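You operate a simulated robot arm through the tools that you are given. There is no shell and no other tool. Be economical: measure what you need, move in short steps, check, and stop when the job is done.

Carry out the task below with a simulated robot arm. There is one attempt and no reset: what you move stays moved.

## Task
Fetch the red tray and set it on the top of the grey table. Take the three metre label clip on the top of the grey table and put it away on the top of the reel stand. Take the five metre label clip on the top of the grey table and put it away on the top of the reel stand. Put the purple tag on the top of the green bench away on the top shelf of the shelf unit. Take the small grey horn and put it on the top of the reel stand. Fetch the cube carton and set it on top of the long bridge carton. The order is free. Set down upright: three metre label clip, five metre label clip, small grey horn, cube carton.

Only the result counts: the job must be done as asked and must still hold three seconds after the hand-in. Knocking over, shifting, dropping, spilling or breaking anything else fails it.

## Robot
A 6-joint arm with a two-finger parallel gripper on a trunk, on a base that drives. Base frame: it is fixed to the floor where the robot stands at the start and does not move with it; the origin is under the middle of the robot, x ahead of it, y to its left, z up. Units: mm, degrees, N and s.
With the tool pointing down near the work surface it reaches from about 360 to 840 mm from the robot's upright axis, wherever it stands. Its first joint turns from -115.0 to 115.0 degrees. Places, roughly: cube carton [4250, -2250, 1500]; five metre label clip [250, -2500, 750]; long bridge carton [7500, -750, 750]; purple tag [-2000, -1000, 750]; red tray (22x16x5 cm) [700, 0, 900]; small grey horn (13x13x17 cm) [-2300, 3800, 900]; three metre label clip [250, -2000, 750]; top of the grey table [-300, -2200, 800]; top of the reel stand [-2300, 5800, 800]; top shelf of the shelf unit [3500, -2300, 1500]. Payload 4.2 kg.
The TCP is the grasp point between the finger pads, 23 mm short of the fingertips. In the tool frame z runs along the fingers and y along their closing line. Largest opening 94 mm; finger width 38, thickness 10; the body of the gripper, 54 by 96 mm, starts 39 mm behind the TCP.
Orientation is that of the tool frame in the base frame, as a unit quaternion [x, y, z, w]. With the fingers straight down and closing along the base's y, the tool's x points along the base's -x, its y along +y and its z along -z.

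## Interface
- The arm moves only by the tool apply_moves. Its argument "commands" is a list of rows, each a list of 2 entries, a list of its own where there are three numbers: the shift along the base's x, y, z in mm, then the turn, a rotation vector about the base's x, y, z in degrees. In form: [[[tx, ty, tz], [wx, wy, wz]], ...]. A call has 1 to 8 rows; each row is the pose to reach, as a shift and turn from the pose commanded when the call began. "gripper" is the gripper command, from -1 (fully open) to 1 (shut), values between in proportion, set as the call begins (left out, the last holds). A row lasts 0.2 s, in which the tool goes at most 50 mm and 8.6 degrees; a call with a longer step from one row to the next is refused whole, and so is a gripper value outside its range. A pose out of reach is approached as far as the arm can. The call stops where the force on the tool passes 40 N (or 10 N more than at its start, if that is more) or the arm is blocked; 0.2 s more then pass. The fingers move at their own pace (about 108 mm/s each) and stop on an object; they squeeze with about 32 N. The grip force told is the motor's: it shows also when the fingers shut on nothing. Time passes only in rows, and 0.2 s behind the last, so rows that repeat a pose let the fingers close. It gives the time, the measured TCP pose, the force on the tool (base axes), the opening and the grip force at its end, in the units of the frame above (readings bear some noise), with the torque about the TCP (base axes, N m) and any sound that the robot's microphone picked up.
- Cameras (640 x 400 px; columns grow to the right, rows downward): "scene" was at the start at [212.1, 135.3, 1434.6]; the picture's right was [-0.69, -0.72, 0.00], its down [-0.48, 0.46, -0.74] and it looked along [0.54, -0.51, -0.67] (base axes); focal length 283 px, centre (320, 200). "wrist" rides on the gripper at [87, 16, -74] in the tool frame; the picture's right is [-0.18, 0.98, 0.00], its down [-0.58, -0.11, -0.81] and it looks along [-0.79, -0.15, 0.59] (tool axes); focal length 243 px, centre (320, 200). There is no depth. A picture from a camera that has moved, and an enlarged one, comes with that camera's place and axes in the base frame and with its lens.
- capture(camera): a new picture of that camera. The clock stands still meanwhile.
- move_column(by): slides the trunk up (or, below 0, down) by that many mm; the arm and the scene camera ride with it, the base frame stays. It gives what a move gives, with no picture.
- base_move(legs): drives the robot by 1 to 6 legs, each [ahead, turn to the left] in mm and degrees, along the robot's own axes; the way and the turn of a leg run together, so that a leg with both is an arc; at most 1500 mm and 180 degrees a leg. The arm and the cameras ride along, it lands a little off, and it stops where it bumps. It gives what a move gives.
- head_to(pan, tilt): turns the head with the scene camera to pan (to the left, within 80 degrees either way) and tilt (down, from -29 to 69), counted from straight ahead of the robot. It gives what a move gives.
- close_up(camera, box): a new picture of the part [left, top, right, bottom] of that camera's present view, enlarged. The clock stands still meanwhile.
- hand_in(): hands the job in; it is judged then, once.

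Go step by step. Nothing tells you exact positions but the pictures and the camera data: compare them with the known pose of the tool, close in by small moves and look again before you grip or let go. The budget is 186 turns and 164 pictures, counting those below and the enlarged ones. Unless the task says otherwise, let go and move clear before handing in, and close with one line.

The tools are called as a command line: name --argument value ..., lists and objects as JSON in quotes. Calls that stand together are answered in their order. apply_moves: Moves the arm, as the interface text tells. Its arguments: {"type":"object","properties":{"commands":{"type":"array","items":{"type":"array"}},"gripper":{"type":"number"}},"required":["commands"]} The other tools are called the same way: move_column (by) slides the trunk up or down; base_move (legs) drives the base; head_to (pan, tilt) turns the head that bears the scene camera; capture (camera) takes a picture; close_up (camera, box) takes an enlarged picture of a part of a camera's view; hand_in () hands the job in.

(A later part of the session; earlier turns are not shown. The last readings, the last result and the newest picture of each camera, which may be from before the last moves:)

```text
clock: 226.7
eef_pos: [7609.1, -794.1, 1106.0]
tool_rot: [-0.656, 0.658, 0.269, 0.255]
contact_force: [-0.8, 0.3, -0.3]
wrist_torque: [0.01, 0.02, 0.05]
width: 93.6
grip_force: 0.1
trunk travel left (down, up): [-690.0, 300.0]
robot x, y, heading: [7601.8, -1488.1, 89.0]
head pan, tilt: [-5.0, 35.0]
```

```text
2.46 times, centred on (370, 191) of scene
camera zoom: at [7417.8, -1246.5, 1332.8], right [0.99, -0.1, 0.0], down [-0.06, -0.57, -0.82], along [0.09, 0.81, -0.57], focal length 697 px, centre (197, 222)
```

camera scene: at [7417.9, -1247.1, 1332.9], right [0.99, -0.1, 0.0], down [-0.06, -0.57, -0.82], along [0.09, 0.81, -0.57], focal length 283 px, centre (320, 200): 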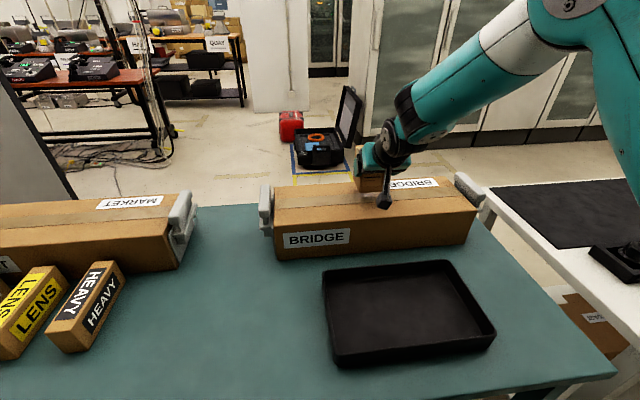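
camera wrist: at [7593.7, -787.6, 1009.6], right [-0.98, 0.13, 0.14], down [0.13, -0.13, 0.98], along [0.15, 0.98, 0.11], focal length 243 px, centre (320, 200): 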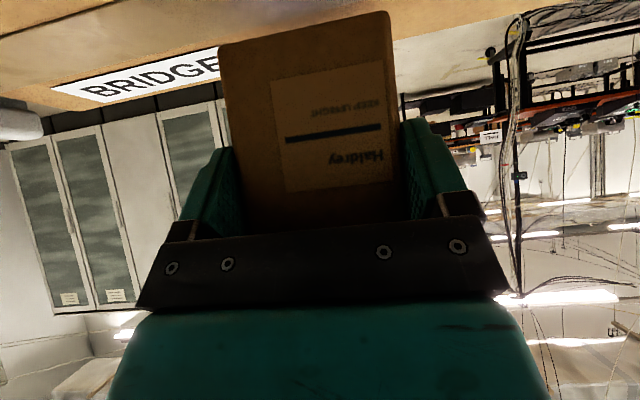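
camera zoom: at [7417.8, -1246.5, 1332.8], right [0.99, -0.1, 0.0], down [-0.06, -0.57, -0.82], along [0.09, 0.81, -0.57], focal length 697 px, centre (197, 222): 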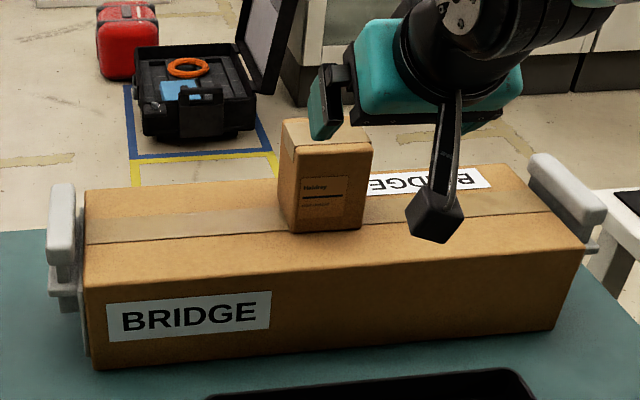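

The cube carton stands upright on the BRIDGE carton. I fold the arm to a compact pose and drive west toward the grey table's clips.

apply_moves --commands '[[[5, -30, 20], [-6, 0, 0]], [[10, -65, 40], [-12, 0, 0]], [[20, -100, 60], [-18, 0, 0]], [[35, -135, 70], [-24, 0, 0]], [[50, -170, 70], [-30, 0, 0]], [[65, -205, 70], [-36, 0, 0]], [[80, -235, 70], [-41, 0, 0]], [[90, -250, 70], [-43, 0, 0]]]'

base_move --legs '[[-150, 0], [0, 91], [1500, 0], [1500, 0], [1500, 0], [1500, 0]]'

head_to --pan 25 --tilt 25

capture --camera "scene"

```text
clock: 228.5
eef_pos: [7701.0, -1032.2, 1172.6]
tool_rot: [-0.704, 0.71, 0.008, -0.004]
contact_force: [0.3, 0.8, 0.3]
wrist_torque: [-0.03, 0.02, -0.03]
width: 94.0
grip_force: 0.0
out of reach, approached as far as the arm can: row 7, 8
trunk travel left (down, up): [-690.0, 300.0]
robot x, y, heading: [7604.0, -1489.0, 89.0]
head pan, tilt: [-5.0, 35.0]
```

```text
clock: 261.9
eef_pos: [1135.7, -1520.0, 1172.4]
tool_rot: [1.0, 0.013, -0.004, 0.009]
contact_force: [-0.2, -0.2, -1.0]
wrist_torque: [0.03, 0.03, 0.02]
width: 94.2
grip_force: 0.1
trunk travel left (down, up): [-690.0, 300.0]
robot x, y, heading: [1593.8, -1602.1, -179.3]
head pan, tilt: [-5.0, 35.0]
```

```text
clock: 262.8
eef_pos: [1135.7, -1519.9, 1173.3]
tool_rot: [1.0, 0.012, -0.003, 0.009]
contact_force: [0.4, -0.6, 0.8]
wrist_torque: [0.0, 0.01, 0.0]
width: 94.0
grip_force: 0.0
trunk travel left (down, up): [-690.0, 300.0]
robot x, y, heading: [1600.4, -1606.7, -179.2]
head pan, tilt: [25.0, 25.0]
```

```text
100 pictures are left
camera scene: at [1363.1, -1843.5, 1348.7], right [-0.44, 0.9, 0.0], down [0.38, 0.18, -0.91], along [-0.82, -0.4, -0.42], focal length 283 px, centre (320, 200)
```

scene: 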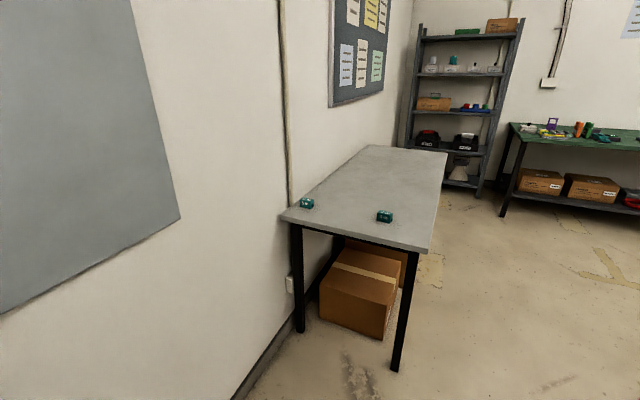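

close_up --camera "scene" --box '[280, 185, 410, 235]'

```text
4.92 times, centred on (345, 210) of scene
camera zoom: at [1363.1, -1843.5, 1348.7], right [-0.44, 0.9, 0.0], down [0.38, 0.18, -0.91], along [-0.82, -0.4, -0.42], focal length 1394 px, centre (197, 151)
```

zoom: 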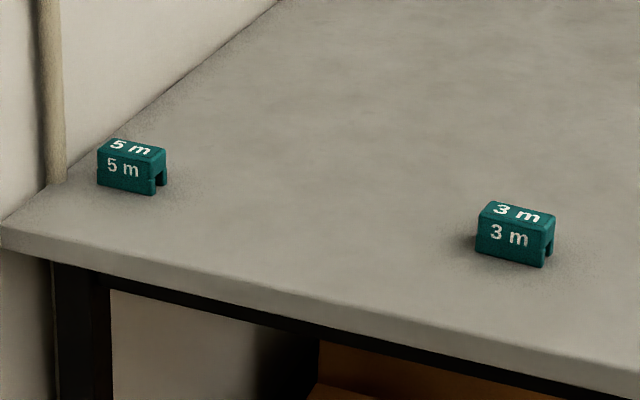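

The front clip reads "3 m" (about (305,-2056)), the one by the wall "5 m" (about (351,-2403)); table top z≈775. I drive to the table's end.

base_move --legs '[[0, 42.5], [790, 0], [0, -43.3]]'

move_column --by -150

head_to --pan 0 --tilt 40

capture --camera "scene"

```text
clock: 268.3
eef_pos: [715.8, -2323.7, 1174.2]
tool_rot: [0.92, 0.392, 0.001, 0.009]
contact_force: [0.4, 0.0, 1.1]
wrist_torque: [-0.03, 0.0, 0.02]
width: 94.1
grip_force: 0.1
trunk travel left (down, up): [-690.0, 300.0]
robot x, y, heading: [1094.9, -2052.4, -133.8]
head pan, tilt: [25.0, 25.0]
stopped in leg 2: the robot was blocked; the commanded pose is now the measured one
```

```text
clock: 270.1
eef_pos: [714.2, -2323.4, 1022.2]
tool_rot: [0.92, 0.391, 0.0, 0.009]
contact_force: [-0.4, 0.7, -0.1]
wrist_torque: [0.01, -0.03, 0.0]
width: 94.1
grip_force: 0.0
trunk travel left (down, up): [-540.0, 450.0]
robot x, y, heading: [1096.1, -2050.9, -133.7]
head pan, tilt: [25.0, 25.0]
```

```text
clock: 271.0
eef_pos: [714.2, -2323.0, 1023.3]
tool_rot: [0.92, 0.392, 0.0, 0.009]
contact_force: [0.6, -0.3, -0.5]
wrist_torque: [-0.02, -0.02, -0.01]
width: 94.1
grip_force: 0.1
trunk travel left (down, up): [-540.0, 450.0]
robot x, y, heading: [1096.8, -2055.7, -133.4]
head pan, tilt: [0.0, 40.0]
```

```text
98 pictures are left
camera scene: at [1073.4, -2362.0, 1175.5], right [-0.72, 0.69, 0.0], down [0.44, 0.46, -0.77], along [-0.53, -0.55, -0.64], focal length 283 px, centre (320, 200)
```

scene: 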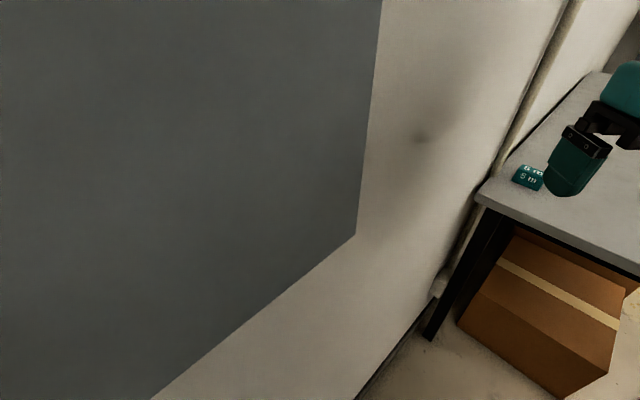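

I touched the wall lightly; I back off, square up and approach the table end.

base_move --legs '[[-120, 0], [0, -46.5], [190, 0]]'

head_to --pan 0 --tilt 35

capture --camera "scene"

close_up --camera "scene" --box '[240, 140, 440, 265]'

```text
clock: 274.3
eef_pos: [722.5, -1908.5, 1025.2]
tool_rot: [1.0, 0.002, -0.006, -0.007]
contact_force: [0.3, 0.8, 1.1]
wrist_torque: [-0.03, 0.02, 0.04]
width: 93.7
grip_force: 0.1
trunk travel left (down, up): [-540.0, 450.0]
robot x, y, heading: [1178.6, -1966.0, -179.1]
head pan, tilt: [0.0, 40.0]
stopped in leg 2: the robot was blocked; the commanded pose is now the measured one
```

```text
clock: 275.0
eef_pos: [722.1, -1906.2, 1024.7]
tool_rot: [1.0, 0.002, -0.006, -0.006]
contact_force: [-0.2, -0.9, -0.4]
wrist_torque: [0.03, -0.01, -0.02]
width: 94.0
grip_force: 0.0
trunk travel left (down, up): [-540.0, 450.0]
robot x, y, heading: [1178.4, -1970.5, -179.2]
head pan, tilt: [0.0, 35.0]
```

```text
97 pictures are left
camera scene: at [941.2, -2142.2, 1189.9], right [-0.01, 1.0, -0.02], down [0.57, -0.01, -0.82], along [-0.82, -0.02, -0.57], focal length 283 px, centre (320, 200)
```

scene: 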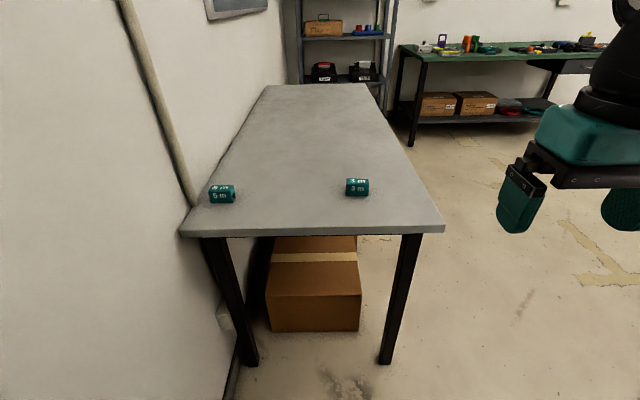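

```text
3.20 times, centred on (340, 202) of scene
camera zoom: at [941.2, -2142.2, 1189.9], right [-0.01, 1.0, -0.02], down [0.57, -0.01, -0.82], along [-0.82, -0.02, -0.57], focal length 906 px, centre (256, 192)
```

zoom: 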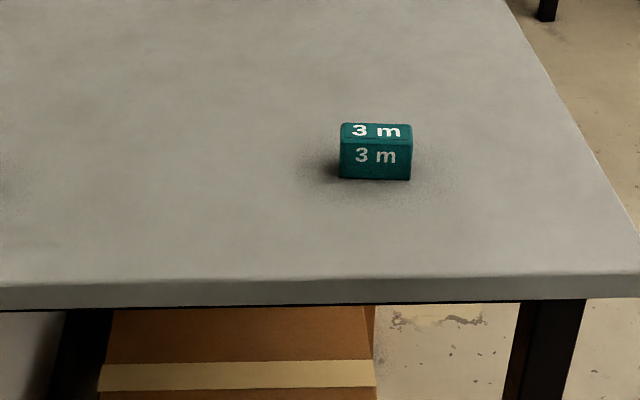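

The base was blocked and appears slightly tilted; I look around the base.

head_to --pan 60 --tilt 60

capture --camera "scene"

head_to --pan -60 --tilt 60

capture --camera "scene"

```text
clock: 276.3
eef_pos: [721.7, -1906.0, 1023.4]
tool_rot: [1.0, 0.002, -0.005, -0.006]
contact_force: [-0.4, -0.8, 0.2]
wrist_torque: [-0.02, 0.05, 0.02]
width: 93.8
grip_force: 0.1
trunk travel left (down, up): [-540.0, 450.0]
robot x, y, heading: [1180.6, -1965.0, -179.5]
head pan, tilt: [60.0, 60.0]
```

```text
95 pictures are left
camera scene: at [996.4, -2199.8, 1156.8], right [-0.87, 0.49, -0.01], down [0.43, 0.74, -0.52], along [-0.25, -0.45, -0.86], focal length 283 px, centre (320, 200)
```

scene: 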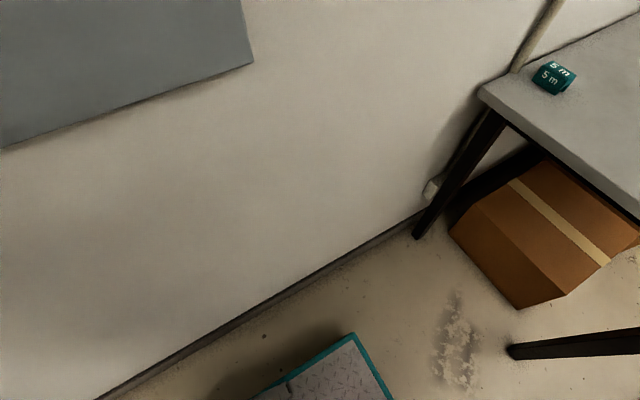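

```text
clock: 278.3
eef_pos: [722.7, -1906.7, 1025.0]
tool_rot: [1.0, 0.002, -0.005, -0.006]
contact_force: [0.5, 0.9, -0.4]
wrist_torque: [0.01, 0.02, -0.01]
width: 94.1
grip_force: 0.1
trunk travel left (down, up): [-540.0, 450.0]
robot x, y, heading: [1181.0, -1967.2, -179.2]
head pan, tilt: [-60.0, 60.0]
```

```text
94 pictures are left
camera scene: at [995.2, -2084.2, 1154.4], right [0.86, 0.51, -0.01], down [0.44, -0.75, -0.49], along [-0.25, 0.41, -0.87], focal length 283 px, centre (320, 200)
```

scene: 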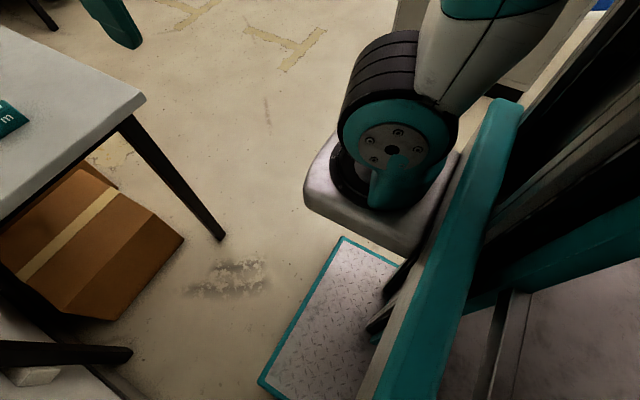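

Nothing visible blocks the way ahead; base front is ~310 mm ahead of the axis. I try driving forward gently.

base_move --legs '[[150, 0]]'

head_to --pan 0 --tilt 45

capture --camera "scene"

```text
clock: 279.6
eef_pos: [573.2, -1911.7, 1023.0]
tool_rot: [1.0, 0.002, -0.004, -0.006]
contact_force: [0.7, 0.2, -0.4]
wrist_torque: [-0.01, 0.01, 0.01]
width: 94.2
grip_force: 0.0
trunk travel left (down, up): [-540.0, 450.0]
robot x, y, heading: [1026.7, -1972.5, -179.4]
head pan, tilt: [-60.0, 60.0]
```

```text
clock: 280.9
eef_pos: [571.0, -1910.8, 1022.5]
tool_rot: [1.0, 0.003, -0.004, -0.006]
contact_force: [-0.2, -1.0, -1.2]
wrist_torque: [0.01, 0.02, 0.0]
width: 94.0
grip_force: 0.0
trunk travel left (down, up): [-540.0, 450.0]
robot x, y, heading: [1029.4, -1970.3, -179.3]
head pan, tilt: [0.0, 45.0]
```

```text
93 pictures are left
camera scene: at [797.7, -2168.3, 1168.1], right [-0.01, 1.0, 0.0], down [0.71, 0.01, -0.71], along [-0.71, -0.01, -0.71], focal length 283 px, centre (320, 200)
```

scene: 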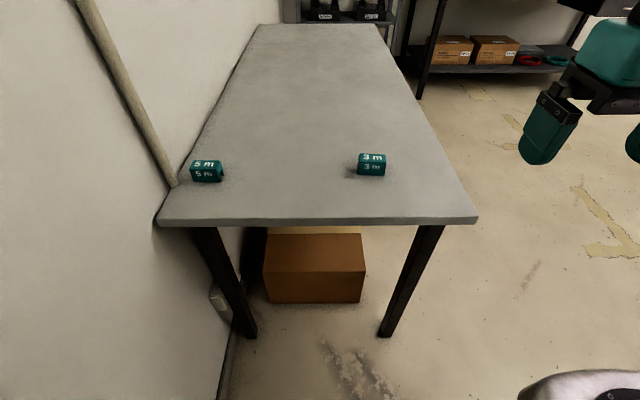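

Clip positions: 3 m at (308,-2062), 5 m at (336,-2415). I move the gripper above the 3 m clip.

apply_moves --commands '[[[-40, -22, -20], [0, 0, 0]], [[-80, -45, -40], [0, 0, 0]], [[-120, -68, -60], [0, 0, 0]], [[-160, -92, -80], [0, 0, 0]], [[-200, -115, -100], [0, 0, 0]], [[-235, -135, -120], [0, 0, 0]], [[-263, -151, -140], [0, 0, 0]]]'

capture --camera "wrist"

capture --camera "scene"

```text
refused: row 2 steps farther than a row can; nothing moved
```

```text
92 pictures are left
camera wrist: at [657.3, -1927.0, 1096.5], right [-0.18, -0.98, -0.01], down [-0.57, 0.1, 0.81], along [-0.8, 0.15, -0.58], focal length 243 px, centre (320, 200)
```

wrist: 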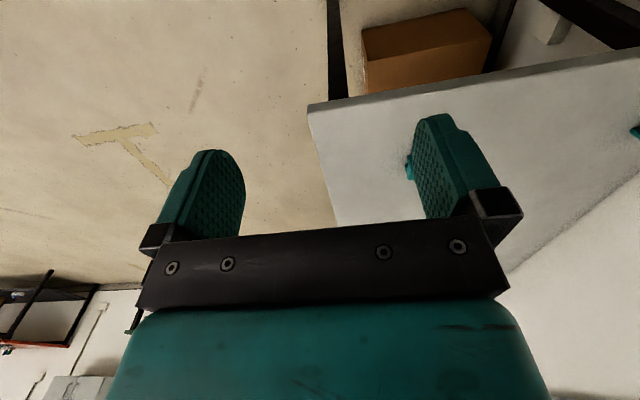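

```text
91 pictures are left
camera scene: at [797.7, -2168.3, 1168.1], right [-0.01, 1.0, 0.0], down [0.71, 0.01, -0.71], along [-0.71, -0.01, -0.71], focal length 283 px, centre (320, 200)
```

scene: 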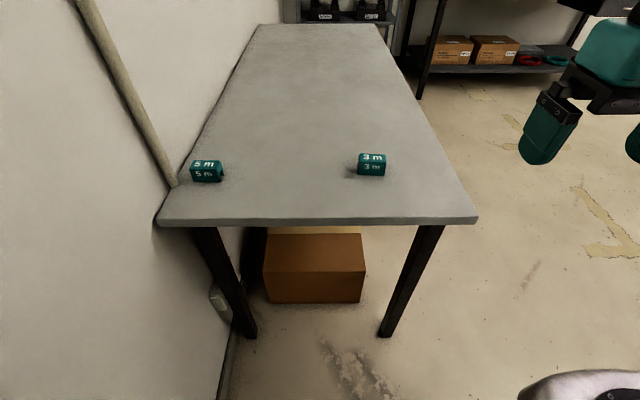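

apply_moves --commands '[[[-35, -20, -15], [0, 0, 0]], [[-72, -42, -33], [0, 0, 0]], [[-110, -63, -50], [0, 0, 0]], [[-148, -85, -68], [0, 0, 0]], [[-186, -107, -86], [0, 0, 0]], [[-222, -128, -104], [0, 0, 0]], [[-250, -144, -122], [0, 0, 0]], [[-263, -151, -140], [0, 0, 0]]]'

capture --camera "wrist"

close_up --camera "scene" --box '[280, 60, 460, 220]'

```text
clock: 282.8
eef_pos: [309.7, -2064.5, 883.4]
tool_rot: [1.0, 0.001, -0.005, -0.007]
contact_force: [0.8, -0.5, -0.1]
wrist_torque: [-0.01, 0.0, -0.02]
width: 94.1
grip_force: 0.0
trunk travel left (down, up): [-540.0, 450.0]
robot x, y, heading: [1029.2, -1968.8, -179.5]
head pan, tilt: [0.0, 45.0]
```

```text
90 pictures are left
camera wrist: at [395.3, -2079.5, 956.6], right [-0.18, -0.98, -0.01], down [-0.57, 0.1, 0.81], along [-0.8, 0.15, -0.58], focal length 243 px, centre (320, 200)
```

wrist: 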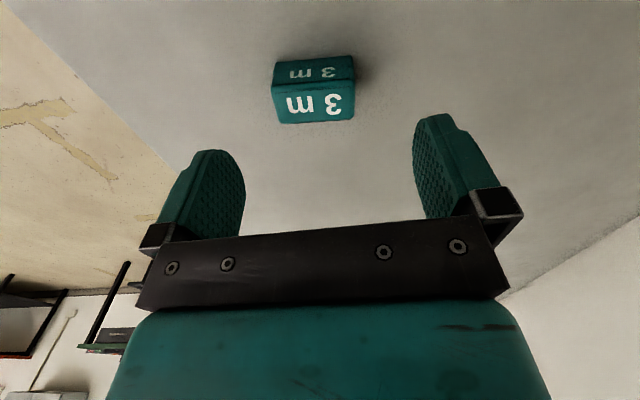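

```text
2.50 times, centred on (370, 140) of scene
camera zoom: at [797.9, -2168.3, 1168.2], right [-0.01, 1.0, 0.0], down [0.71, 0.01, -0.71], along [-0.71, -0.01, -0.71], focal length 708 px, centre (195, 350)
```

zoom: 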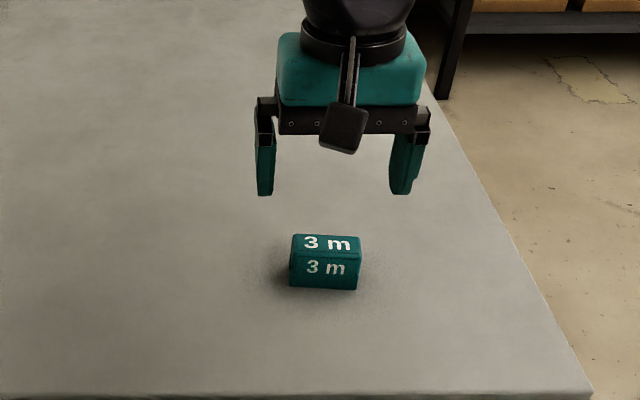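

The clip is ~53 mm (y) × 25 mm (x), centred at about (296,-2057), top z≈805. I go down over it.

apply_moves --commands '[[[-13, 7, -20], [0, 0, 0]], [[-13, 7, -45], [0, 0, 0]], [[-13, 7, -62], [0, 0, 0]], [[-13, 7, -68], [0, 0, 0]]]'

capture --camera "wrist"

close_up --camera "scene" --box '[310, 100, 430, 200]'

```text
clock: 283.8
eef_pos: [295.5, -2056.4, 815.1]
tool_rot: [1.0, 0.003, -0.004, -0.006]
contact_force: [0.1, 0.2, -0.3]
wrist_torque: [-0.01, -0.02, 0.01]
width: 94.3
grip_force: 0.2
trunk travel left (down, up): [-540.0, 450.0]
robot x, y, heading: [1032.7, -1971.0, -179.5]
head pan, tilt: [0.0, 45.0]
```

```text
88 pictures are left
camera wrist: at [381.4, -2072.3, 888.5], right [-0.18, -0.98, -0.01], down [-0.57, 0.1, 0.81], along [-0.8, 0.15, -0.58], focal length 243 px, centre (320, 200)
```

wrist: 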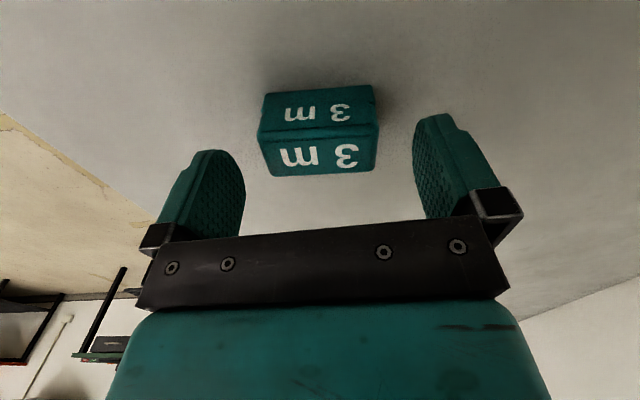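

```text
4.00 times, centred on (370, 150) of scene
camera zoom: at [797.7, -2168.4, 1168.2], right [-0.01, 1.0, 0.0], down [0.71, 0.01, -0.71], along [-0.71, -0.01, -0.71], focal length 1132 px, centre (120, 400)
```

zoom: 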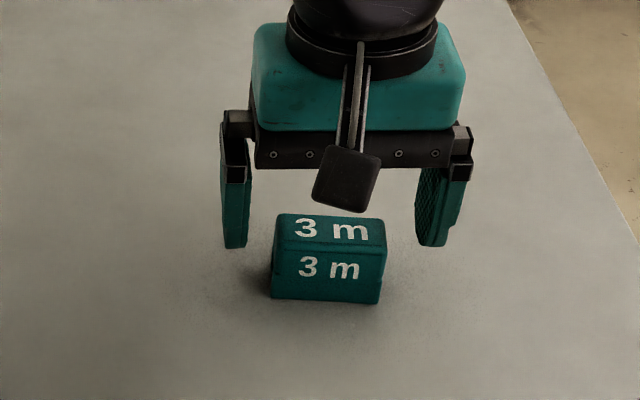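

Clip is about z 762–797. I go down to TCP z≈793 and close.

apply_moves --commands '[[[1, -1, -8], [0, 0, 0]], [[1, -1, -16], [0, 0, 0]], [[1, -1, -21], [0, 0, 0]]]'

close_up --camera "scene" --box '[310, 100, 430, 200]'

```text
clock: 284.6
eef_pos: [296.6, -2056.8, 793.6]
tool_rot: [1.0, 0.002, -0.005, -0.006]
contact_force: [0.1, -0.5, 0.1]
wrist_torque: [-0.03, 0.02, 0.0]
width: 94.2
grip_force: 0.0
trunk travel left (down, up): [-540.0, 450.0]
robot x, y, heading: [1031.2, -1970.9, -179.3]
head pan, tilt: [0.0, 45.0]
```

```text
4.00 times, centred on (370, 150) of scene
camera zoom: at [797.7, -2168.4, 1168.2], right [-0.01, 1.0, 0.0], down [0.71, 0.01, -0.71], along [-0.71, -0.01, -0.71], focal length 1132 px, centre (120, 400)
```

zoom: 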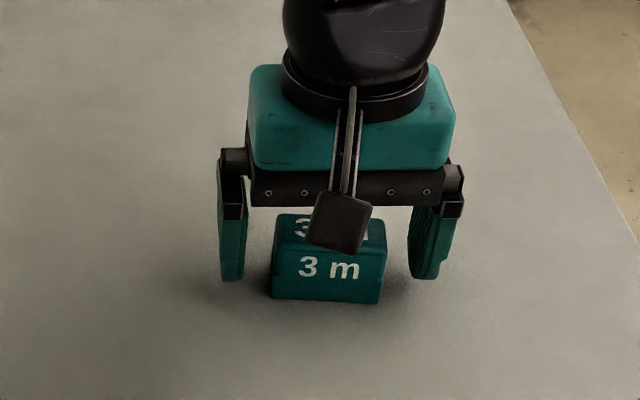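

apply_moves --commands '[[[0, 0, 0], [0, 0, 0]], [[0, 0, 0], [0, 0, 0]], [[0, 0, 0], [0, 0, 0]], [[0, 0, 0], [0, 0, 0]]]' --gripper 1

apply_moves --commands '[[[0, 0, 5], [0, 0, 0]], [[0, 0, 20], [0, 0, 0]], [[0, 0, 45], [0, 0, 0]], [[0, 0, 70], [0, 0, 0]], [[20, 5, 100], [0, 0, 0]], [[50, 15, 130], [0, 0, 0]]]'

capture --camera "wrist"

```text
clock: 285.6
eef_pos: [296.9, -2056.7, 793.9]
tool_rot: [1.0, 0.003, -0.005, -0.006]
contact_force: [-0.2, -0.2, -0.6]
wrist_torque: [0.01, -0.01, -0.03]
width: 59.5
grip_force: 32.5
trunk travel left (down, up): [-540.0, 450.0]
robot x, y, heading: [1029.3, -1969.2, -179.8]
head pan, tilt: [0.0, 45.0]
```

```text
clock: 286.9
eef_pos: [345.7, -2041.7, 921.3]
tool_rot: [1.0, 0.002, -0.004, -0.008]
contact_force: [-0.9, -0.6, -0.5]
wrist_torque: [0.0, -0.03, 0.0]
width: 59.5
grip_force: 31.8
trunk travel left (down, up): [-540.0, 450.0]
robot x, y, heading: [1032.7, -1970.5, -179.6]
head pan, tilt: [0.0, 45.0]
```

```text
85 pictures are left
camera wrist: at [431.7, -2057.0, 995.6], right [-0.18, -0.98, -0.01], down [-0.58, 0.1, 0.81], along [-0.8, 0.15, -0.58], focal length 243 px, centre (320, 200)
```

wrist: 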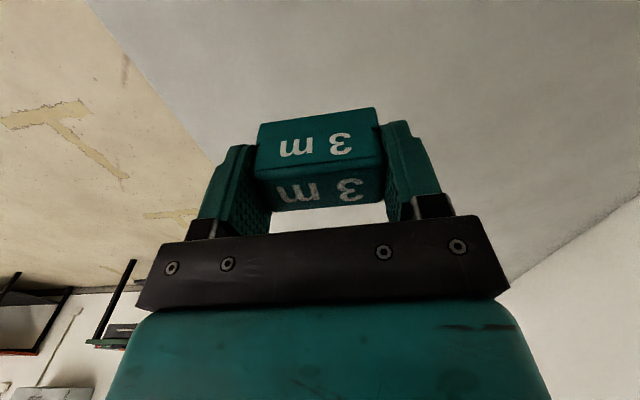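

The 3 m clip is held. I pull the arm in and drive around toward the reel stand in the north-west.

apply_moves --commands '[[[45, 10, 10], [0, 0, 0]], [[90, 20, 25], [0, 0, 0]], [[135, 30, 40], [0, 0, 0]], [[180, 40, 55], [0, 0, 0]], [[215, 50, 70], [0, 0, 0]], [[235, 60, 80], [0, 0, 0]]]'

base_move --legs '[[0, -60], [800, 0], [0, 60], [1500, 0], [0, -90], [1500, 0]]'

```text
clock: 288.4
eef_pos: [581.6, -1979.5, 1004.0]
tool_rot: [1.0, 0.003, -0.004, -0.006]
contact_force: [0.5, -0.2, -0.8]
wrist_torque: [-0.03, -0.01, -0.01]
width: 59.5
grip_force: 32.4
trunk travel left (down, up): [-540.0, 450.0]
robot x, y, heading: [1032.4, -1973.6, -179.7]
head pan, tilt: [0.0, 45.0]
```

```text
clock: 315.7
eef_pos: [-959.1, 620.4, 1003.1]
tool_rot: [0.723, -0.691, 0.001, -0.008]
contact_force: [-0.1, -0.5, -1.3]
wrist_torque: [0.04, 0.01, 0.01]
width: 59.2
grip_force: 31.8
trunk travel left (down, up): [-540.0, 450.0]
robot x, y, heading: [-924.7, 171.7, 92.7]
head pan, tilt: [0.0, 45.0]
```

Good progress to (-925,172). I look north before driving on.

head_to --pan 15 --tilt 10

capture --camera "scene"

```text
clock: 316.7
eef_pos: [-957.9, 621.8, 1003.9]
tool_rot: [0.723, -0.691, 0.001, -0.007]
contact_force: [-1.3, -0.3, -1.1]
wrist_torque: [0.01, -0.01, 0.0]
width: 59.3
grip_force: 31.7
trunk travel left (down, up): [-540.0, 450.0]
robot x, y, heading: [-928.7, 175.9, 92.9]
head pan, tilt: [15.0, 10.0]
```

```text
84 pictures are left
camera scene: at [-1159.5, 402.5, 1223.0], right [0.95, 0.31, 0.0], down [0.05, -0.17, -0.98], along [-0.3, 0.94, -0.17], focal length 283 px, centre (320, 200)
```

scene: 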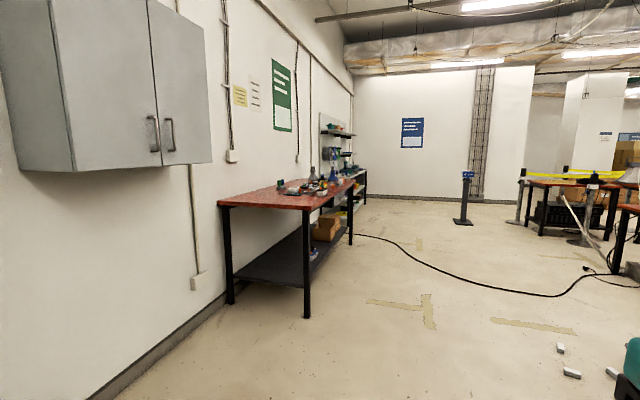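

close_up --camera "scene" --box '[260, 100, 400, 240]'

```text
2.86 times, centred on (330, 170) of scene
camera zoom: at [-1159.5, 402.5, 1223.0], right [0.95, 0.31, 0.0], down [0.05, -0.17, -0.98], along [-0.3, 0.94, -0.17], focal length 809 px, centre (291, 286)
```

zoom: 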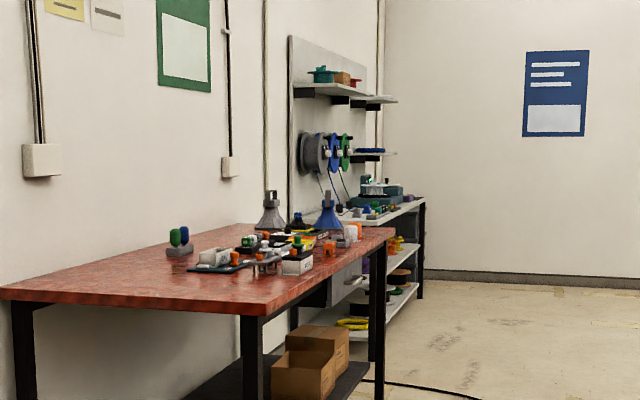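

The red table (front x≈-1875) holds grey and blue horns; beyond it, the reel stand (front x≈-2000, y 4700–6500). I drive on to face the reel stand.

base_move --legs '[[0, -1], [1500, 0], [1500, 0], [1500, 0], [800, 0], [0, 88]]'

head_to --pan 0 --tilt 25

capture --camera "scene"

```text
clock: 346.4
eef_pos: [-1651.4, 5501.0, 1004.3]
tool_rot: [1.0, 0.008, -0.005, -0.006]
contact_force: [0.1, 1.1, -1.2]
wrist_torque: [0.0, 0.0, -0.02]
width: 59.6
grip_force: 32.2
trunk travel left (down, up): [-540.0, 450.0]
robot x, y, heading: [-1201.8, 5515.7, -178.5]
head pan, tilt: [15.0, 10.0]
```

```text
clock: 347.1
eef_pos: [-1651.3, 5501.0, 1003.4]
tool_rot: [1.0, 0.008, -0.005, -0.006]
contact_force: [0.8, 0.8, 0.2]
wrist_torque: [-0.03, 0.03, -0.01]
width: 59.2
grip_force: 32.2
trunk travel left (down, up): [-540.0, 450.0]
robot x, y, heading: [-1204.5, 5514.7, -178.9]
head pan, tilt: [0.0, 25.0]
```

```text
82 pictures are left
camera scene: at [-1443.7, 5315.2, 1198.8], right [-0.02, 1.0, 0.0], down [0.42, 0.01, -0.91], along [-0.91, -0.02, -0.42], focal length 283 px, centre (320, 200)
```

scene: 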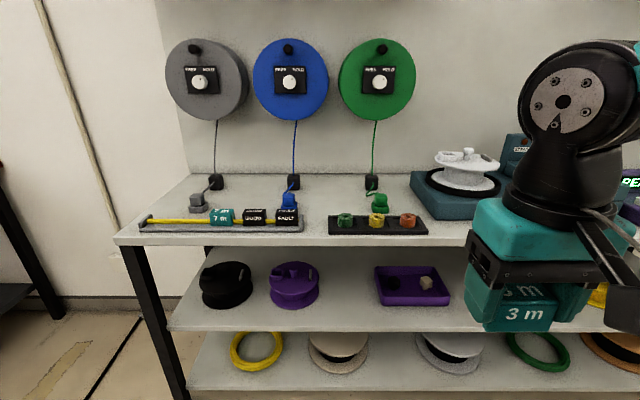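

close_up --camera "scene" --box '[110, 150, 440, 260]'

head_to --pan -50 --tilt 25

capture --camera "scene"

```text
1.94 times, centred on (275, 205) of scene
camera zoom: at [-1443.7, 5315.2, 1198.8], right [-0.02, 1.0, 0.0], down [0.42, 0.01, -0.91], along [-0.91, -0.02, -0.42], focal length 549 px, centre (407, 190)
```

zoom: 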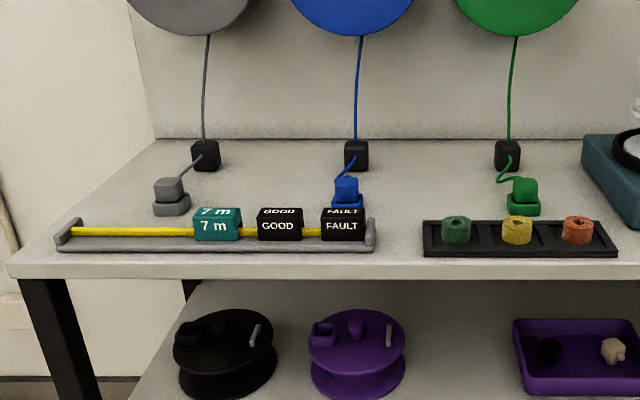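

```text
clock: 348.3
eef_pos: [-1651.9, 5500.1, 1003.6]
tool_rot: [1.0, 0.008, -0.004, -0.006]
contact_force: [-0.7, -0.6, -0.6]
wrist_torque: [0.02, 0.01, 0.01]
width: 59.4
grip_force: 32.3
trunk travel left (down, up): [-540.0, 450.0]
robot x, y, heading: [-1206.4, 5515.8, -179.0]
head pan, tilt: [-50.0, 25.0]
```

```text
80 pictures are left
camera scene: at [-1412.3, 5386.4, 1198.7], right [0.75, 0.66, 0.0], down [0.28, -0.32, -0.91], along [-0.6, 0.68, -0.42], focal length 283 px, centre (320, 200)
```

scene: 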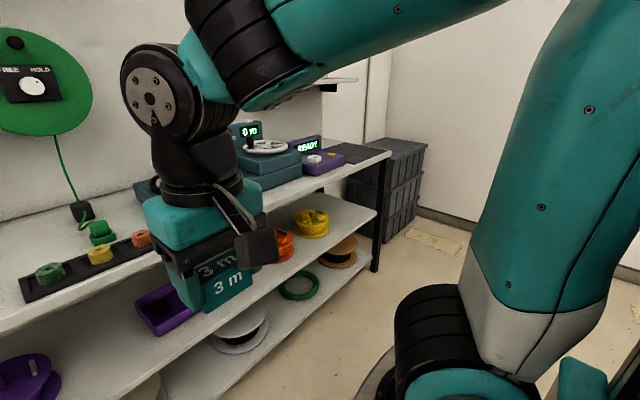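

The stand's top has free space behind the rod rack between the grey and blue plugs (y≈4975–5190, x≈-2220…-2370). I reposition squarely in front of it.

base_move --legs '[[0, 89], [330, 0], [0, -90], [370, 0]]'

move_column --by 100

head_to --pan 0 --tilt 40

capture --camera "scene"

```text
clock: 360.1
eef_pos: [-2021.6, 5184.3, 1003.7]
tool_rot: [1.0, -0.008, -0.004, -0.006]
contact_force: [-0.4, 0.1, -0.9]
wrist_torque: [-0.01, 0.03, 0.02]
width: 59.3
grip_force: 32.2
trunk travel left (down, up): [-540.0, 450.0]
robot x, y, heading: [-1576.7, 5185.3, 179.5]
head pan, tilt: [-50.0, 25.0]
```

```text
clock: 361.4
eef_pos: [-2021.1, 5184.5, 1104.1]
tool_rot: [1.0, -0.008, -0.004, -0.006]
contact_force: [-0.9, -0.2, -0.4]
wrist_torque: [0.01, -0.01, -0.02]
width: 59.2
grip_force: 32.2
trunk travel left (down, up): [-640.0, 350.0]
robot x, y, heading: [-1571.0, 5187.5, 179.1]
head pan, tilt: [-50.0, 25.0]
```

```text
clock: 362.6
eef_pos: [-2022.0, 5183.7, 1104.5]
tool_rot: [1.0, -0.007, -0.005, -0.006]
contact_force: [-0.5, 0.5, 0.2]
wrist_torque: [0.0, 0.01, 0.01]
width: 59.6
grip_force: 32.1
trunk travel left (down, up): [-640.0, 350.0]
robot x, y, heading: [-1571.3, 5184.9, 179.4]
head pan, tilt: [0.0, 40.0]
```

```text
79 pictures are left
camera scene: at [-1813.6, 4992.2, 1275.4], right [0.01, 1.0, 0.0], down [0.64, -0.01, -0.77], along [-0.77, 0.01, -0.64], focal length 283 px, centre (320, 200)
```

scene: 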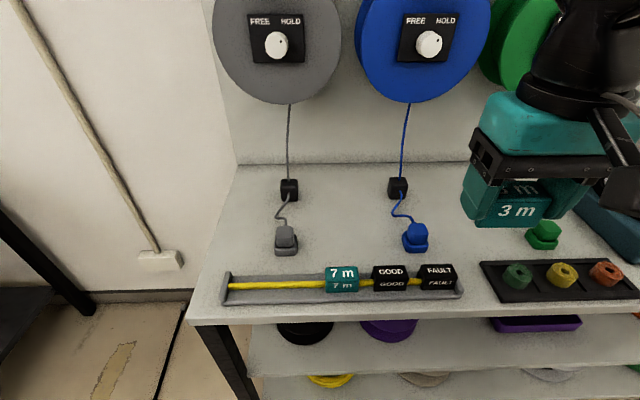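

Top surface z≈800. I bring the clip above (-2330,5065).

apply_moves --commands '[[[-40, -15, 0], [0, 0, 0]], [[-84, -30, 0], [0, 0, 0]], [[-128, -46, -10], [0, 0, 0]], [[-172, -62, -22], [0, 0, 0]], [[-216, -80, -36], [0, 0, 0]], [[-258, -98, -54], [0, 0, 0]], [[-290, -112, -80], [0, 0, 0]], [[-308, -119, -115], [0, 0, 0]]]'

apply_moves --commands '[[[0, 0, -35], [0, 0, 0]], [[0, 0, -75], [0, 0, 0]], [[0, 0, -110], [0, 0, 0]], [[0, 0, -130], [0, 0, 0]]]'

capture --camera "scene"

capture --camera "wrist"

```text
clock: 364.4
eef_pos: [-2327.1, 5065.3, 988.3]
tool_rot: [1.0, -0.008, -0.006, -0.006]
contact_force: [1.0, -0.1, 0.5]
wrist_torque: [-0.03, 0.0, 0.02]
width: 59.3
grip_force: 32.1
trunk travel left (down, up): [-640.0, 350.0]
robot x, y, heading: [-1578.5, 5186.1, 179.2]
head pan, tilt: [0.0, 40.0]
```

```text
clock: 365.4
eef_pos: [-2329.4, 5066.9, 858.1]
tool_rot: [1.0, -0.008, -0.005, -0.007]
contact_force: [0.3, 0.6, 0.6]
wrist_torque: [0.01, -0.01, -0.02]
width: 59.1
grip_force: 32.0
trunk travel left (down, up): [-640.0, 350.0]
robot x, y, heading: [-1574.3, 5186.1, 179.7]
head pan, tilt: [0.0, 40.0]
```

```text
78 pictures are left
camera scene: at [-1813.5, 4992.1, 1275.5], right [0.01, 1.0, 0.0], down [0.64, -0.01, -0.77], along [-0.77, 0.01, -0.64], focal length 283 px, centre (320, 200)
```

scene: 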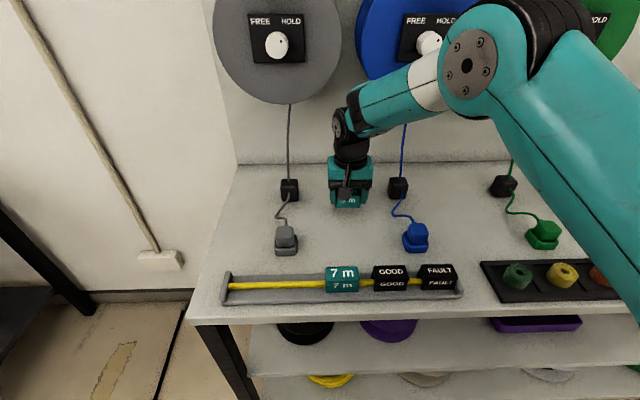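

```text
77 pictures are left
camera wrist: at [-2244.1, 5048.4, 932.3], right [-0.2, -0.98, -0.01], down [-0.57, 0.11, 0.81], along [-0.8, 0.17, -0.58], focal length 243 px, centre (320, 200)
```

wrist: 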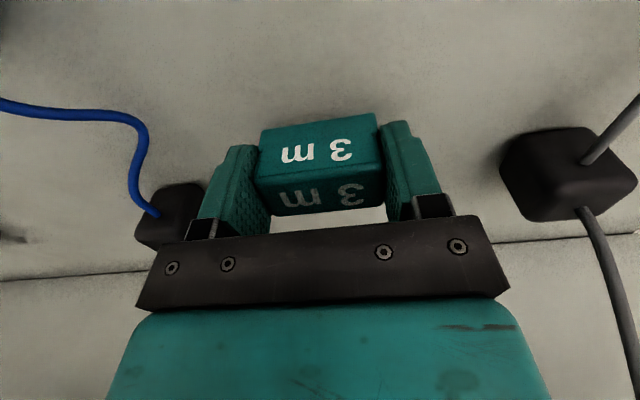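

apply_moves --commands '[[[0, 0, -6], [0, 0, 0]], [[0, 0, -12], [0, 0, 0]], [[0, 0, -18], [0, 0, 0]], [[0, 0, -22], [0, 0, 0]]]'

apply_moves --commands '[[[0, 0, -2], [0, 0, 0]], [[0, 0, -4], [0, 0, 0]], [[0, 0, -6], [0, 0, 0]]]'

```text
clock: 366.4
eef_pos: [-2329.9, 5064.7, 836.5]
tool_rot: [1.0, -0.008, -0.004, -0.007]
contact_force: [0.2, -0.5, -0.1]
wrist_torque: [-0.01, 0.03, 0.02]
width: 59.3
grip_force: 31.4
trunk travel left (down, up): [-640.0, 350.0]
robot x, y, heading: [-1570.1, 5186.6, 179.4]
head pan, tilt: [0.0, 40.0]
```

```text
clock: 367.2
eef_pos: [-2331.3, 5064.3, 831.9]
tool_rot: [1.0, -0.007, -0.006, -0.007]
contact_force: [5.1, 2.9, 19.2]
wrist_torque: [-0.49, -0.1, 0.11]
width: 59.3
grip_force: 32.2
trunk travel left (down, up): [-640.0, 350.0]
robot x, y, heading: [-1571.2, 5184.8, 179.2]
head pan, tilt: [0.0, 40.0]
```

Contact at z≈832. I relieve 1 mm, open, lift away and look.

apply_moves --commands '[[[0, 0, 1.5], [0, 0, 0]], [[0, 0, 1.5], [0, 0, 0]]]'

apply_moves --commands '[[[0, 0, 0], [0, 0, 0]], [[0, 0, 0], [0, 0, 0]], [[0, 0, 0], [0, 0, 0]]]' --gripper -1

apply_moves --commands '[[[0, 0, 10], [0, 0, 0]], [[0, 0, 40], [0, 0, 0]], [[0, 0, 85], [0, 0, 0]], [[25, 10, 125], [0, 0, 0]], [[60, 25, 155], [0, 0, 0]], [[100, 40, 180], [0, 0, 0]]]'

close_up --camera "scene" --box '[230, 140, 470, 290]'

```text
clock: 367.8
eef_pos: [-2330.2, 5064.7, 832.2]
tool_rot: [1.0, -0.008, -0.005, -0.006]
contact_force: [-1.5, 2.5, 13.1]
wrist_torque: [-0.32, 0.09, -0.04]
width: 59.4
grip_force: 31.9
trunk travel left (down, up): [-640.0, 350.0]
robot x, y, heading: [-1572.7, 5184.8, 179.3]
head pan, tilt: [0.0, 40.0]
```

```text
clock: 368.6
eef_pos: [-2329.9, 5064.6, 831.2]
tool_rot: [1.0, -0.008, -0.004, -0.006]
contact_force: [-0.3, 0.1, 0.5]
wrist_torque: [-0.02, 0.02, -0.05]
width: 94.1
grip_force: 0.0
trunk travel left (down, up): [-640.0, 350.0]
robot x, y, heading: [-1577.2, 5184.7, 179.2]
head pan, tilt: [0.0, 40.0]
```

```text
clock: 370.0
eef_pos: [-2230.2, 5105.8, 1011.5]
tool_rot: [1.0, -0.009, -0.004, -0.007]
contact_force: [-1.0, -0.4, -1.5]
wrist_torque: [0.01, 0.0, -0.02]
width: 93.9
grip_force: 0.0
trunk travel left (down, up): [-640.0, 350.0]
robot x, y, heading: [-1574.0, 5187.2, 179.4]
head pan, tilt: [0.0, 40.0]
```

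```text
2.67 times, centred on (350, 215) of scene
camera zoom: at [-1814.2, 4991.9, 1275.2], right [0.01, 1.0, 0.0], down [0.64, -0.01, -0.77], along [-0.77, 0.01, -0.64], focal length 755 px, centre (240, 160)
```

zoom: 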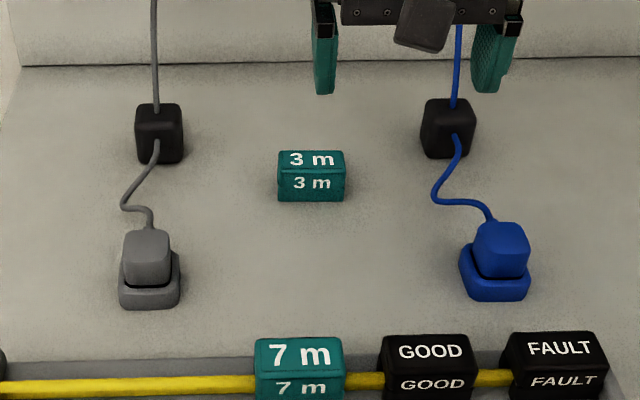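

The 3 m clip stands upright on the stand. Next the grey horn: I fold the arm and drive to the red table.

apply_moves --commands '[[[45, 10, 10], [0, 0, 0]], [[90, 20, 25], [0, 0, 0]], [[135, 30, 40], [0, 0, 0]], [[170, 40, 55], [0, 0, 0]], [[200, 50, 70], [0, 0, 0]], [[210, 60, 80], [0, 0, 0]]]'

base_move --legs '[[-330, 0], [0, 90], [1400, 0], [0, -90]]'

head_to --pan 0 --tilt 30

capture --camera "scene"

```text
clock: 371.4
eef_pos: [-2020.4, 5163.2, 1091.9]
tool_rot: [1.0, -0.008, -0.004, -0.006]
contact_force: [-0.2, -0.3, -0.7]
wrist_torque: [-0.02, 0.0, -0.02]
width: 94.1
grip_force: 0.0
trunk travel left (down, up): [-640.0, 350.0]
robot x, y, heading: [-1570.9, 5182.5, 179.0]
head pan, tilt: [0.0, 40.0]
```

```text
clock: 387.7
eef_pos: [-1729.0, 3740.9, 1089.6]
tool_rot: [1.0, 0.0, -0.004, -0.006]
contact_force: [0.4, 0.2, 0.1]
wrist_torque: [0.02, 0.04, -0.02]
width: 93.9
grip_force: 0.1
trunk travel left (down, up): [-640.0, 350.0]
robot x, y, heading: [-1284.0, 3765.1, -179.8]
head pan, tilt: [0.0, 40.0]
```

```text
clock: 388.5
eef_pos: [-1729.8, 3739.3, 1091.8]
tool_rot: [1.0, -0.001, -0.006, -0.006]
contact_force: [-0.1, 0.0, -0.4]
wrist_torque: [0.01, 0.0, 0.01]
width: 94.1
grip_force: 0.0
trunk travel left (down, up): [-640.0, 350.0]
robot x, y, heading: [-1285.4, 3766.2, -180.1]
head pan, tilt: [0.0, 30.0]
```

```text
75 pictures are left
camera scene: at [-1525.6, 3571.1, 1290.7], right [0.0, 1.0, 0.0], down [0.5, 0.0, -0.87], along [-0.87, 0.0, -0.5], focal length 283 px, centre (320, 200)
```

scene: 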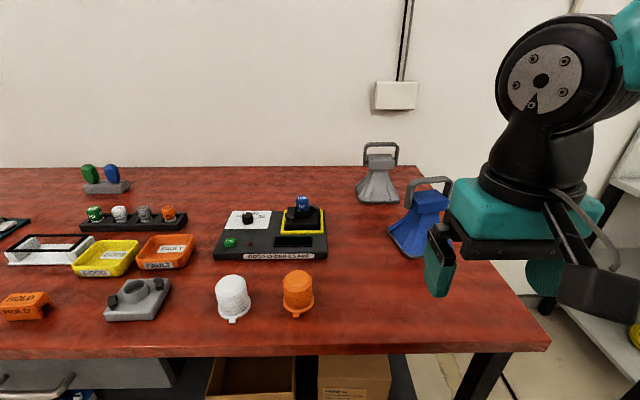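

close_up --camera "scene" --box '[330, 130, 480, 265]'

```text
2.96 times, centred on (405, 198) of scene
camera zoom: at [-1525.6, 3571.1, 1290.7], right [0.0, 1.0, 0.0], down [0.5, 0.0, -0.87], along [-0.87, 0.0, -0.5], focal length 839 px, centre (68, 207)
```

zoom: 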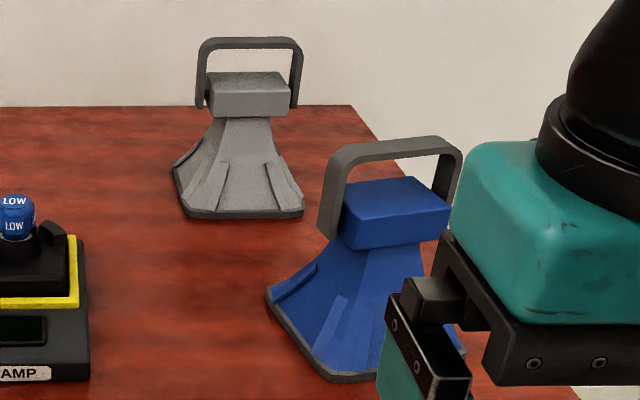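

The grey horn has a square flared base and a handle arch on top. I drive 180 mm closer and triangulate.

base_move --legs '[[190, 0]]'

close_up --camera "scene" --box '[330, 100, 490, 244]'

```text
clock: 390.0
eef_pos: [-1921.2, 3736.7, 1090.1]
tool_rot: [1.0, 0.001, -0.005, -0.006]
contact_force: [0.1, 0.6, -0.1]
wrist_torque: [0.0, 0.03, 0.0]
width: 94.0
grip_force: 0.2
trunk travel left (down, up): [-640.0, 350.0]
robot x, y, heading: [-1476.2, 3766.4, -179.6]
head pan, tilt: [0.0, 30.0]
```

```text
2.78 times, centred on (410, 172) of scene
camera zoom: at [-1716.7, 3569.3, 1290.8], right [-0.01, 1.0, 0.0], down [0.5, 0.0, -0.87], along [-0.87, -0.01, -0.5], focal length 786 px, centre (70, 278)
```

zoom: 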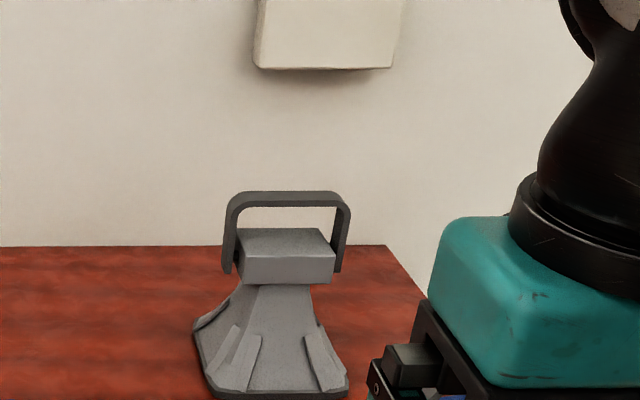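

Triangulated: handle top at about (-2328,3750,1016); table top ≈850. I raise the trunk and turn the gripper 90° to grip the handle bar across x.

move_column --by 150

apply_moves --commands '[[[0, 0, -10], [0, 0, -8]], [[0, 0, -20], [0, 0, -16]], [[0, 0, -30], [0, 0, -24]], [[0, 0, -40], [0, 0, -32]], [[0, 0, -50], [0, 0, -40]], [[0, 0, -60], [0, 0, -48]], [[0, 0, -70], [0, 0, -56]], [[0, 0, -80], [0, 0, -64]]]' --gripper -1

apply_moves --commands '[[[-45, 2, 0], [0, 0, -8]], [[-90, 4, 0], [0, 0, -16]], [[-135, 6, 0], [0, 0, -24]], [[-180, 8, 0], [0, 0, -26]], [[-225, 10, 0], [0, 0, -26]], [[-270, 12, 0], [0, 0, -26]], [[-315, 13, 0], [0, 0, -26]], [[-350, 13, 0], [0, 0, -26]]]'

capture --camera "scene"

```text
clock: 391.8
eef_pos: [-1921.2, 3737.8, 1241.0]
tool_rot: [1.0, 0.001, -0.004, -0.006]
contact_force: [0.0, 0.5, 0.9]
wrist_torque: [0.04, -0.01, -0.01]
width: 94.2
grip_force: 0.1
trunk travel left (down, up): [-790.0, 200.0]
robot x, y, heading: [-1471.8, 3768.6, -179.6]
head pan, tilt: [0.0, 30.0]
```

```text
clock: 393.6
eef_pos: [-1921.7, 3738.3, 1160.5]
tool_rot: [0.848, -0.53, -0.001, -0.008]
contact_force: [1.1, 0.0, 1.2]
wrist_torque: [0.02, 0.01, 0.0]
width: 94.0
grip_force: 0.1
trunk travel left (down, up): [-790.0, 200.0]
robot x, y, heading: [-1478.2, 3767.9, -179.5]
head pan, tilt: [0.0, 30.0]
```

```text
clock: 395.4
eef_pos: [-2271.6, 3752.3, 1162.2]
tool_rot: [0.708, -0.707, 0.001, -0.008]
contact_force: [0.5, 0.0, 0.6]
wrist_torque: [0.01, 0.03, 0.0]
width: 94.1
grip_force: 0.0
trunk travel left (down, up): [-790.0, 200.0]
robot x, y, heading: [-1474.5, 3769.0, -179.6]
head pan, tilt: [0.0, 30.0]
```

```text
72 pictures are left
camera scene: at [-1716.1, 3569.3, 1440.9], right [-0.01, 1.0, 0.0], down [0.5, 0.0, -0.87], along [-0.87, -0.01, -0.5], focal length 283 px, centre (320, 200)
```

scene: 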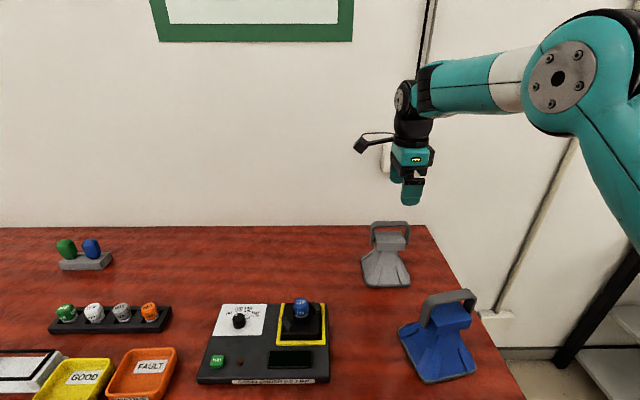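

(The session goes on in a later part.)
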